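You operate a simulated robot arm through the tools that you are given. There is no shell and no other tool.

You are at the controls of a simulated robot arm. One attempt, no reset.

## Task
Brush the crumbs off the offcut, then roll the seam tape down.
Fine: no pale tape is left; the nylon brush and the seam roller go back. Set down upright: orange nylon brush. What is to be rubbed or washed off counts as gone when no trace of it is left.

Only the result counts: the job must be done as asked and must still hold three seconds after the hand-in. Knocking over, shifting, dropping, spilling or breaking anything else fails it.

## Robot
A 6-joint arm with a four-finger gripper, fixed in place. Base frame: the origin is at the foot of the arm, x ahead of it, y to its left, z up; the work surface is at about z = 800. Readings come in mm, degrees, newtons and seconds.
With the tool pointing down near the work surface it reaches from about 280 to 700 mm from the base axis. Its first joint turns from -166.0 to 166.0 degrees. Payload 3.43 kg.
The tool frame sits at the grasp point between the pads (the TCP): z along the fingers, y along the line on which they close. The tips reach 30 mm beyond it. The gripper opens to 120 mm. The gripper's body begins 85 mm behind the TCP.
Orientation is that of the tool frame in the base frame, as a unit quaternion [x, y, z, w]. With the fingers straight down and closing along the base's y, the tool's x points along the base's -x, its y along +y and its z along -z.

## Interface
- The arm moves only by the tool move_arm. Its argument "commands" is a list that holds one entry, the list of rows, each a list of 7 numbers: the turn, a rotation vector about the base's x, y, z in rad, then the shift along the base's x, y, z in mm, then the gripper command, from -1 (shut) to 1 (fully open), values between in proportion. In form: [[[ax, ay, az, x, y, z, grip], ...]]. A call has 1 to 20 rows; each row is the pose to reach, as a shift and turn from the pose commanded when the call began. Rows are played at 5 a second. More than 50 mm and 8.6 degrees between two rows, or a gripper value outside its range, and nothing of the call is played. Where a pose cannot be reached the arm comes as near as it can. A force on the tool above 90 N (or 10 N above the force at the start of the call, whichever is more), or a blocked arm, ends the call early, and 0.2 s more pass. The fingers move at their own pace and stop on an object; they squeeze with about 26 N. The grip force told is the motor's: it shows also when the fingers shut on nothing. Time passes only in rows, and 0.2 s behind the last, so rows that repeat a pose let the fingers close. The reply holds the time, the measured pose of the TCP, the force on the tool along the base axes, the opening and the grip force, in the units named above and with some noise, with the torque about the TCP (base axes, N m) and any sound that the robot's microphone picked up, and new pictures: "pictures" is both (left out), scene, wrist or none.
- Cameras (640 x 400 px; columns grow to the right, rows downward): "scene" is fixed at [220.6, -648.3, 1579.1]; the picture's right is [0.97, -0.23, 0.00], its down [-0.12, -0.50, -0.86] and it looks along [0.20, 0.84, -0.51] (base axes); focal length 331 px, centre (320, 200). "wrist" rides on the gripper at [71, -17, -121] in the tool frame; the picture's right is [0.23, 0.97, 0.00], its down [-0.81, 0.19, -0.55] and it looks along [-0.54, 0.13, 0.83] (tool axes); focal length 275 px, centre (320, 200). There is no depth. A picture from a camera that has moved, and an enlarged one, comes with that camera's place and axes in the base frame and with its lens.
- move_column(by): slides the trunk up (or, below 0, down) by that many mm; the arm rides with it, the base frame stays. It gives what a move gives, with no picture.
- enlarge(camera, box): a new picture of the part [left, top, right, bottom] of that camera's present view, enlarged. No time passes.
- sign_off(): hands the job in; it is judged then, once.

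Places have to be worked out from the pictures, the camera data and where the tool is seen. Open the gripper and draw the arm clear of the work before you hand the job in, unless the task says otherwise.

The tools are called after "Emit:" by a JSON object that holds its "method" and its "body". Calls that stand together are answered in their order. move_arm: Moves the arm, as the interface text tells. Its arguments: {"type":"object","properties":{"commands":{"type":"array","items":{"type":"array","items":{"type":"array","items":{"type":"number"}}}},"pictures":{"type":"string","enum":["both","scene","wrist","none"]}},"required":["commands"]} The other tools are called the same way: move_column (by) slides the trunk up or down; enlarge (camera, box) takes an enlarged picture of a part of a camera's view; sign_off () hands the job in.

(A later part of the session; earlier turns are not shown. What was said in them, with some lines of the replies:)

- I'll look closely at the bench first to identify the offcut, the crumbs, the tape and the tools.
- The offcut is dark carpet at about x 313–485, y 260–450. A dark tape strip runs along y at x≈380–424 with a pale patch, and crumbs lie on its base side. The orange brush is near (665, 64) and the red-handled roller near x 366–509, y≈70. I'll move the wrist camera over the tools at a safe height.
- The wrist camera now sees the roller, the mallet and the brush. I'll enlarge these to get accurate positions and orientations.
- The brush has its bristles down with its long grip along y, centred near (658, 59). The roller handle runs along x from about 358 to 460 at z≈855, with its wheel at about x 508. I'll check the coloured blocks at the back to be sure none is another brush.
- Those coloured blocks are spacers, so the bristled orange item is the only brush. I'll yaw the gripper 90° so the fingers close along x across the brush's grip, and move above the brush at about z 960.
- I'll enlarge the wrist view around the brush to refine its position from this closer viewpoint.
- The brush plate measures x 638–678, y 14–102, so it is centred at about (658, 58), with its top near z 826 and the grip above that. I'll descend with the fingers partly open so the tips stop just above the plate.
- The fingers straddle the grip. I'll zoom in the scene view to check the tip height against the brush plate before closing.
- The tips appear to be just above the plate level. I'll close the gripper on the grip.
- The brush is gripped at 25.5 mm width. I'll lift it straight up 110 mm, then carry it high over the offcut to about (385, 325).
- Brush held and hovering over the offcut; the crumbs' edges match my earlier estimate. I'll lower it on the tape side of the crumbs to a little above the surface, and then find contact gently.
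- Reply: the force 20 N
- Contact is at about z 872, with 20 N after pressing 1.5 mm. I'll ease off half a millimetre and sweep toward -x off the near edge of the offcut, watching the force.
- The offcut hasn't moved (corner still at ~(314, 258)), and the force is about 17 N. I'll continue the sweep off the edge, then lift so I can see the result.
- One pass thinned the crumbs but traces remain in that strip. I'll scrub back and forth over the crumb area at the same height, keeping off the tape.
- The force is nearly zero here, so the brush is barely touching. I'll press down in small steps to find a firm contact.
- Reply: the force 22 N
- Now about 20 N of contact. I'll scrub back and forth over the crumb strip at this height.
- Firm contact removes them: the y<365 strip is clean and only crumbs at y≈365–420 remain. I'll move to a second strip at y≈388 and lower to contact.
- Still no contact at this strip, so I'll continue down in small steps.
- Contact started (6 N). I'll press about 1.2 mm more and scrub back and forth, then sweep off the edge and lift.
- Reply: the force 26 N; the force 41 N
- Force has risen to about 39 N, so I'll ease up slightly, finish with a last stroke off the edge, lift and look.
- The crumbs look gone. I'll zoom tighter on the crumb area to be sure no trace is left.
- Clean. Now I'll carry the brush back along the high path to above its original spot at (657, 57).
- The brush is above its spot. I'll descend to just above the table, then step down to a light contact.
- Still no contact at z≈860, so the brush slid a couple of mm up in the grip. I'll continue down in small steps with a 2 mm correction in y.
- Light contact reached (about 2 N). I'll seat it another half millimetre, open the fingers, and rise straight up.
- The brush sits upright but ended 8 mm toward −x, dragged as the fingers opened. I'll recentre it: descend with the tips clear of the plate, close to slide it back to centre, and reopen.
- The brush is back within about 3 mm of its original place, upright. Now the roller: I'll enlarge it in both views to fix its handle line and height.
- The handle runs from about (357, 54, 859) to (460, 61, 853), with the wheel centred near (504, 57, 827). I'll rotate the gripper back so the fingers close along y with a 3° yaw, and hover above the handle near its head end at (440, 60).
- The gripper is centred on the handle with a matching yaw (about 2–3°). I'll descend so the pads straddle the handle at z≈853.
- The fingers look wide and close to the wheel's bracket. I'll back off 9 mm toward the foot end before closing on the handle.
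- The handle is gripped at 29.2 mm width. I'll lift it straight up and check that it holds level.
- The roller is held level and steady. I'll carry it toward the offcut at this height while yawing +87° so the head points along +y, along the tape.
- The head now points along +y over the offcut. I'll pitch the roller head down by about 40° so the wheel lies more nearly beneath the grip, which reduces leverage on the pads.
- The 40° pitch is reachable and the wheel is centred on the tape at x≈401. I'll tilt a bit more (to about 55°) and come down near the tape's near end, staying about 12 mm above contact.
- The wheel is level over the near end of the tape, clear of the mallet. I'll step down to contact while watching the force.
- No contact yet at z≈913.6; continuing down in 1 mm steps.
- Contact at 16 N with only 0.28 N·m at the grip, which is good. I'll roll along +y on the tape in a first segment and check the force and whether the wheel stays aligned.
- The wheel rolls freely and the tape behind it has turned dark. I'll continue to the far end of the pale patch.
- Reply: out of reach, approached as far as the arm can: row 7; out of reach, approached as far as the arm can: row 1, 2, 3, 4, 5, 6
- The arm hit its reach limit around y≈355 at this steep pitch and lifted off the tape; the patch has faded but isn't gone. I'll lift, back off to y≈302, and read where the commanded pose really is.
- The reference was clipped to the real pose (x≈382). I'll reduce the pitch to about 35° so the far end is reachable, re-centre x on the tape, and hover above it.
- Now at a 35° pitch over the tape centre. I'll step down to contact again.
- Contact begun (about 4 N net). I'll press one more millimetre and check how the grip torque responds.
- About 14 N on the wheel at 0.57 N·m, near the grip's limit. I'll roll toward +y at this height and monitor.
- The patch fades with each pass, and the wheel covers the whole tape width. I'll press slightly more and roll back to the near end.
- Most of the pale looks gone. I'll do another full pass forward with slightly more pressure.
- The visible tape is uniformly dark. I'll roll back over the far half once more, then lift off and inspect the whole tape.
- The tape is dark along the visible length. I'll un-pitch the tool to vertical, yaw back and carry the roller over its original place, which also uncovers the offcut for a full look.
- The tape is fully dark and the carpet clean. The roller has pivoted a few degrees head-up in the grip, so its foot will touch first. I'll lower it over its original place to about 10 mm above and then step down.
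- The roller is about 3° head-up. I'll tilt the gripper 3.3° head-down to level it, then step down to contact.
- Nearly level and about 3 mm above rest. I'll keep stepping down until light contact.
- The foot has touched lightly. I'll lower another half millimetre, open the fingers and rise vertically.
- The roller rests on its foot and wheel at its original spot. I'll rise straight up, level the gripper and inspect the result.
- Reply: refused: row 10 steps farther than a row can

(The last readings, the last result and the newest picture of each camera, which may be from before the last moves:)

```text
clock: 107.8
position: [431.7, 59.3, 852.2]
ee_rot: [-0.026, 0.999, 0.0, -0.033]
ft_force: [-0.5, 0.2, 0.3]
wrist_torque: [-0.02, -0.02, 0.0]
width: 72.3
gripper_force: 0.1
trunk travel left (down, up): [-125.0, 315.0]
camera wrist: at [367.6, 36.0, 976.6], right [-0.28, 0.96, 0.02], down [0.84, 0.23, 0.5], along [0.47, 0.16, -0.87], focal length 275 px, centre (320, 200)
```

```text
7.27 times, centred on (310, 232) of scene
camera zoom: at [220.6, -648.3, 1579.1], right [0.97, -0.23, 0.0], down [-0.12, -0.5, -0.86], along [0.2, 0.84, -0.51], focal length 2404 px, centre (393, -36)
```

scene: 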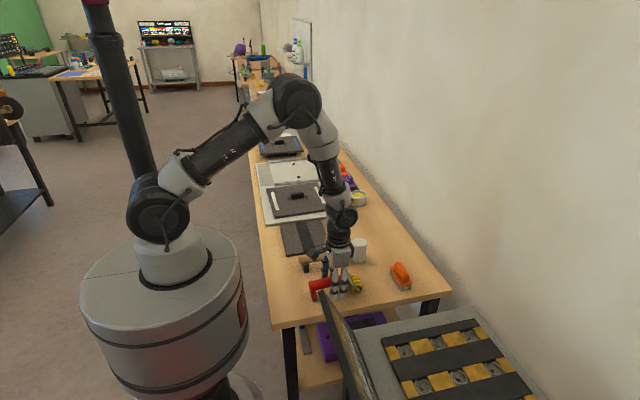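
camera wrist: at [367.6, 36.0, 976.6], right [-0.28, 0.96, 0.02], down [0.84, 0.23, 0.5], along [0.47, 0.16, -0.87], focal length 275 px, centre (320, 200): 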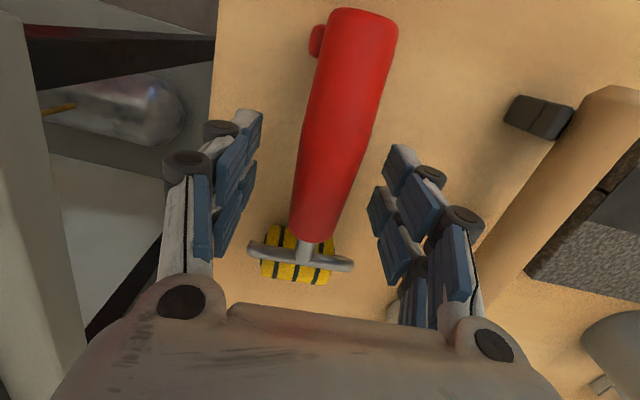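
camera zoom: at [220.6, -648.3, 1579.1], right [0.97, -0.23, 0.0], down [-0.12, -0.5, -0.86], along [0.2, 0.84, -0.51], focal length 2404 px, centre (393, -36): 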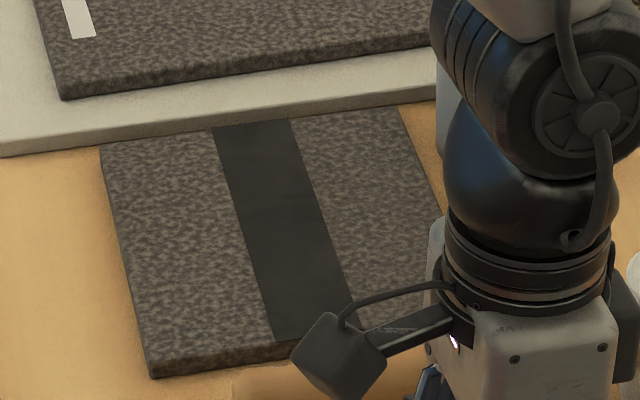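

One row exceeded the step limit, so nothing moved. I'll repeat it with smaller steps: straight up first, then levelling and moving clear toward the start pose.

Emit:
{"method": "move_arm", "body": {"commands": [[[0, 0, 0, 0, 0, 12, 0.2], [0, 0, 0, 0, 0, 35, 0.2], [0, 0, 0, 0, 0, 65, 0.2], [0, -0.035, 0, 0, 0, 100, 0.3], [0, -0.069, 0, 0, 0, 135, 0.5], [0, -0.069, 0, -10, 10, 170, 1], [0, -0.069, 0, -20, 30, 200, 1], [0, -0.069, 0, -32, 58, 225, 1], [0, -0.069, 0, -44, 88, 245, 1], [0, -0.069, 0, -57, 120, 262, 1], [0, -0.069, 0, -71, 152, 275, 1], [0, -0.069, 0, -86, 185, 285, 1], [0, -0.069, 0, -102, 218, 295, 1], [0, -0.069, 0, -120, 250, 300, 1], [0, -0.069, 0, -138, 280, 300, 1], [0, -0.069, 0, -150, 295, 300, 1], [0, -0.069, 0, -150, 295, 300, 1]]]}}

Emit:
{"method": "enlarge", "body": {"camera": "scene", "box": [290, 235, 430, 315]}}

Emit:
{"method": "enlarge", "body": {"camera": "wrist", "box": [220, 60, 420, 200]}}

Emit:
{"method": "enlarge", "body": {"camera": "scene", "box": [270, 205, 350, 260]}}

```text
clock: 111.4
position: [278.1, 356.6, 1150.7]
ee_rot: [-0.027, 1.0, 0.001, 0.0]
ft_force: [-0.3, -0.2, -0.2]
wrist_torque: [0.0, -0.02, -0.03]
width: 120.0
gripper_force: 0.0
trunk travel left (down, up): [-125.0, 315.0]
camera wrist: at [205.3, 333.6, 1271.7], right [-0.28, 0.96, 0.0], down [0.8, 0.23, 0.55], along [0.53, 0.16, -0.83], focal length 275 px, centre (320, 200)
```

scene: 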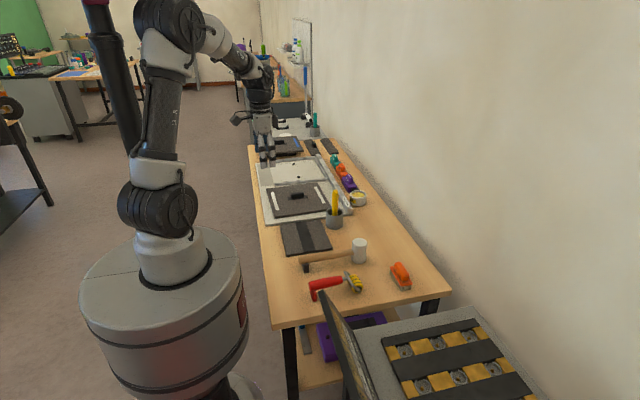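
wrist: 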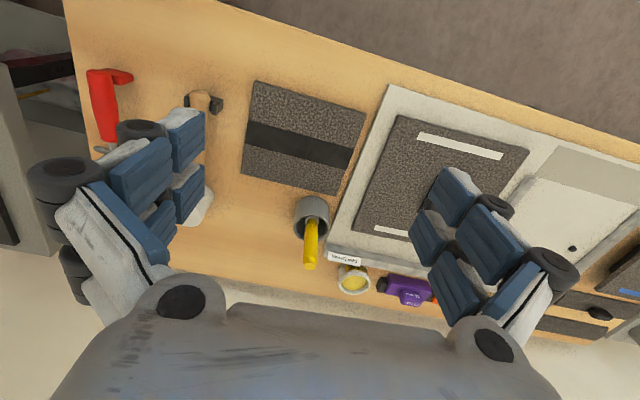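

```text
4.57 times, centred on (360, 275) of scene
camera zoom: at [220.6, -648.3, 1579.1], right [0.97, -0.23, 0.0], down [-0.12, -0.5, -0.86], along [0.2, 0.84, -0.51], focal length 1511 px, centre (137, -143)
```

zoom: 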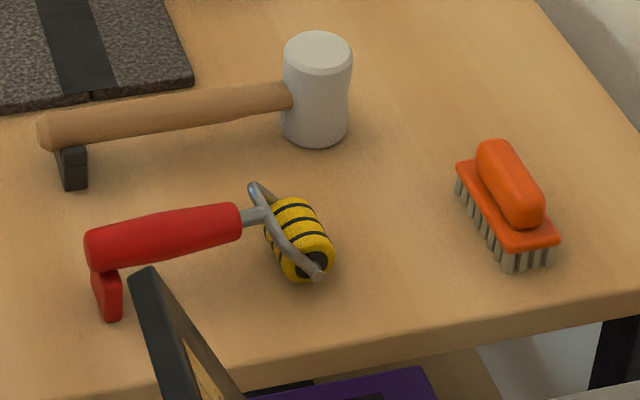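

```text
2.86 times, centred on (320, 130) of wrist
camera zoom: at [205.3, 333.6, 1271.7], right [-0.28, 0.96, 0.0], down [0.8, 0.23, 0.55], along [0.53, 0.16, -0.83], focal length 786 px, centre (320, 400)
```

zoom: 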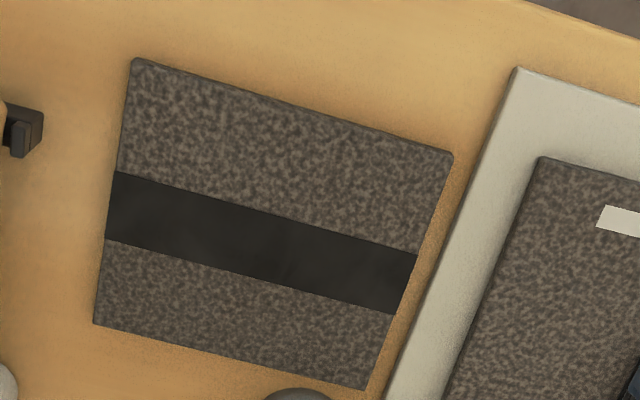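

```text
7.27 times, centred on (310, 232) of scene
camera zoom: at [220.6, -648.3, 1579.1], right [0.97, -0.23, 0.0], down [-0.12, -0.5, -0.86], along [0.2, 0.84, -0.51], focal length 2404 px, centre (393, -36)
```

zoom: 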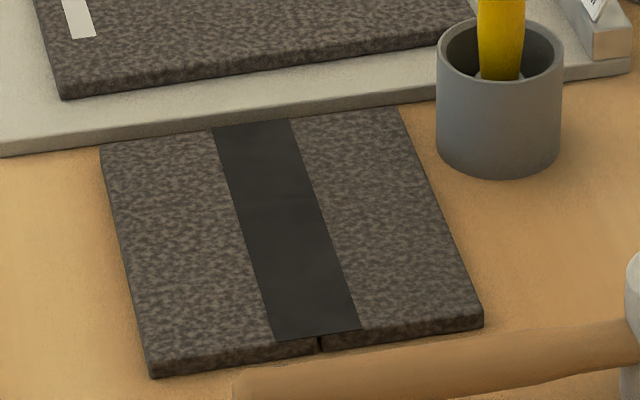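

Both tools are back in place and the arm is clear. I'll take one last tight zoom on the carpet and tape for faint residue.

Emit:
{"method": "enlarge", "body": {"camera": "wrist", "box": [240, 75, 310, 190]}}

Emit:
{"method": "enlarge", "body": {"camera": "wrist", "box": [300, 90, 370, 200]}}

```text
3.48 times, centred on (275, 132) of wrist
camera zoom: at [205.3, 333.6, 1271.7], right [-0.28, 0.96, 0.0], down [0.8, 0.23, 0.55], along [0.53, 0.16, -0.83], focal length 958 px, centre (476, 435)
```

zoom: 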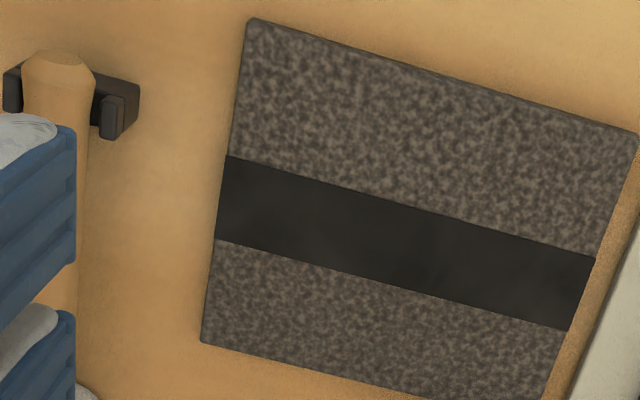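

```text
3.64 times, centred on (335, 145) of wrist
camera zoom: at [205.3, 333.6, 1271.7], right [-0.28, 0.96, 0.0], down [0.8, 0.23, 0.55], along [0.53, 0.16, -0.83], focal length 1001 px, centre (266, 400)
```

zoom: 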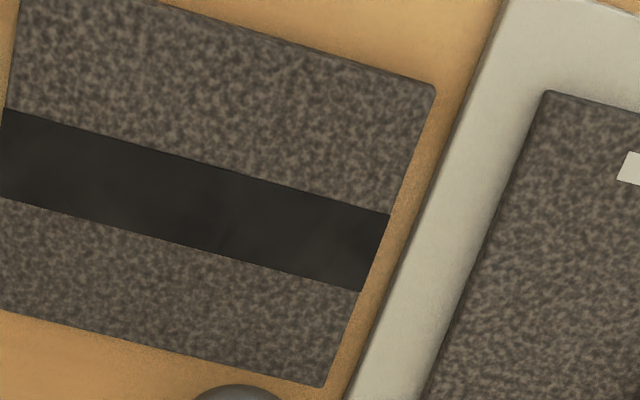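

No crumbs remain and the tape is uniformly dark. The brush stands upright and the roller is back in its place, with the gripper open and the arm clear, so I'm handing in.

Emit:
{"method": "sign_off", "body": {}}

```text
The job is handed in.
```

I brushed the crumbs off the offcut and rolled the seam tape down, and I've handed the job in. The final close-up pictures show no crumbs on the carpet and no pale patches on the tape.

- **Brush:** The orange nylon brush is back upright, within about 3 mm of where it started. It first landed about 8 mm off as the gripper let go, so I slid it back.
- **Roller:** The seam roller is back on its foot and wheel, within a few millimetres of its original spot and turned about 2° from how it lay.
- **Everything else:** The offcut, mallet and pot show no movement in the pictures. The gripper is open and the arm is back near its starting position, clear of the work.
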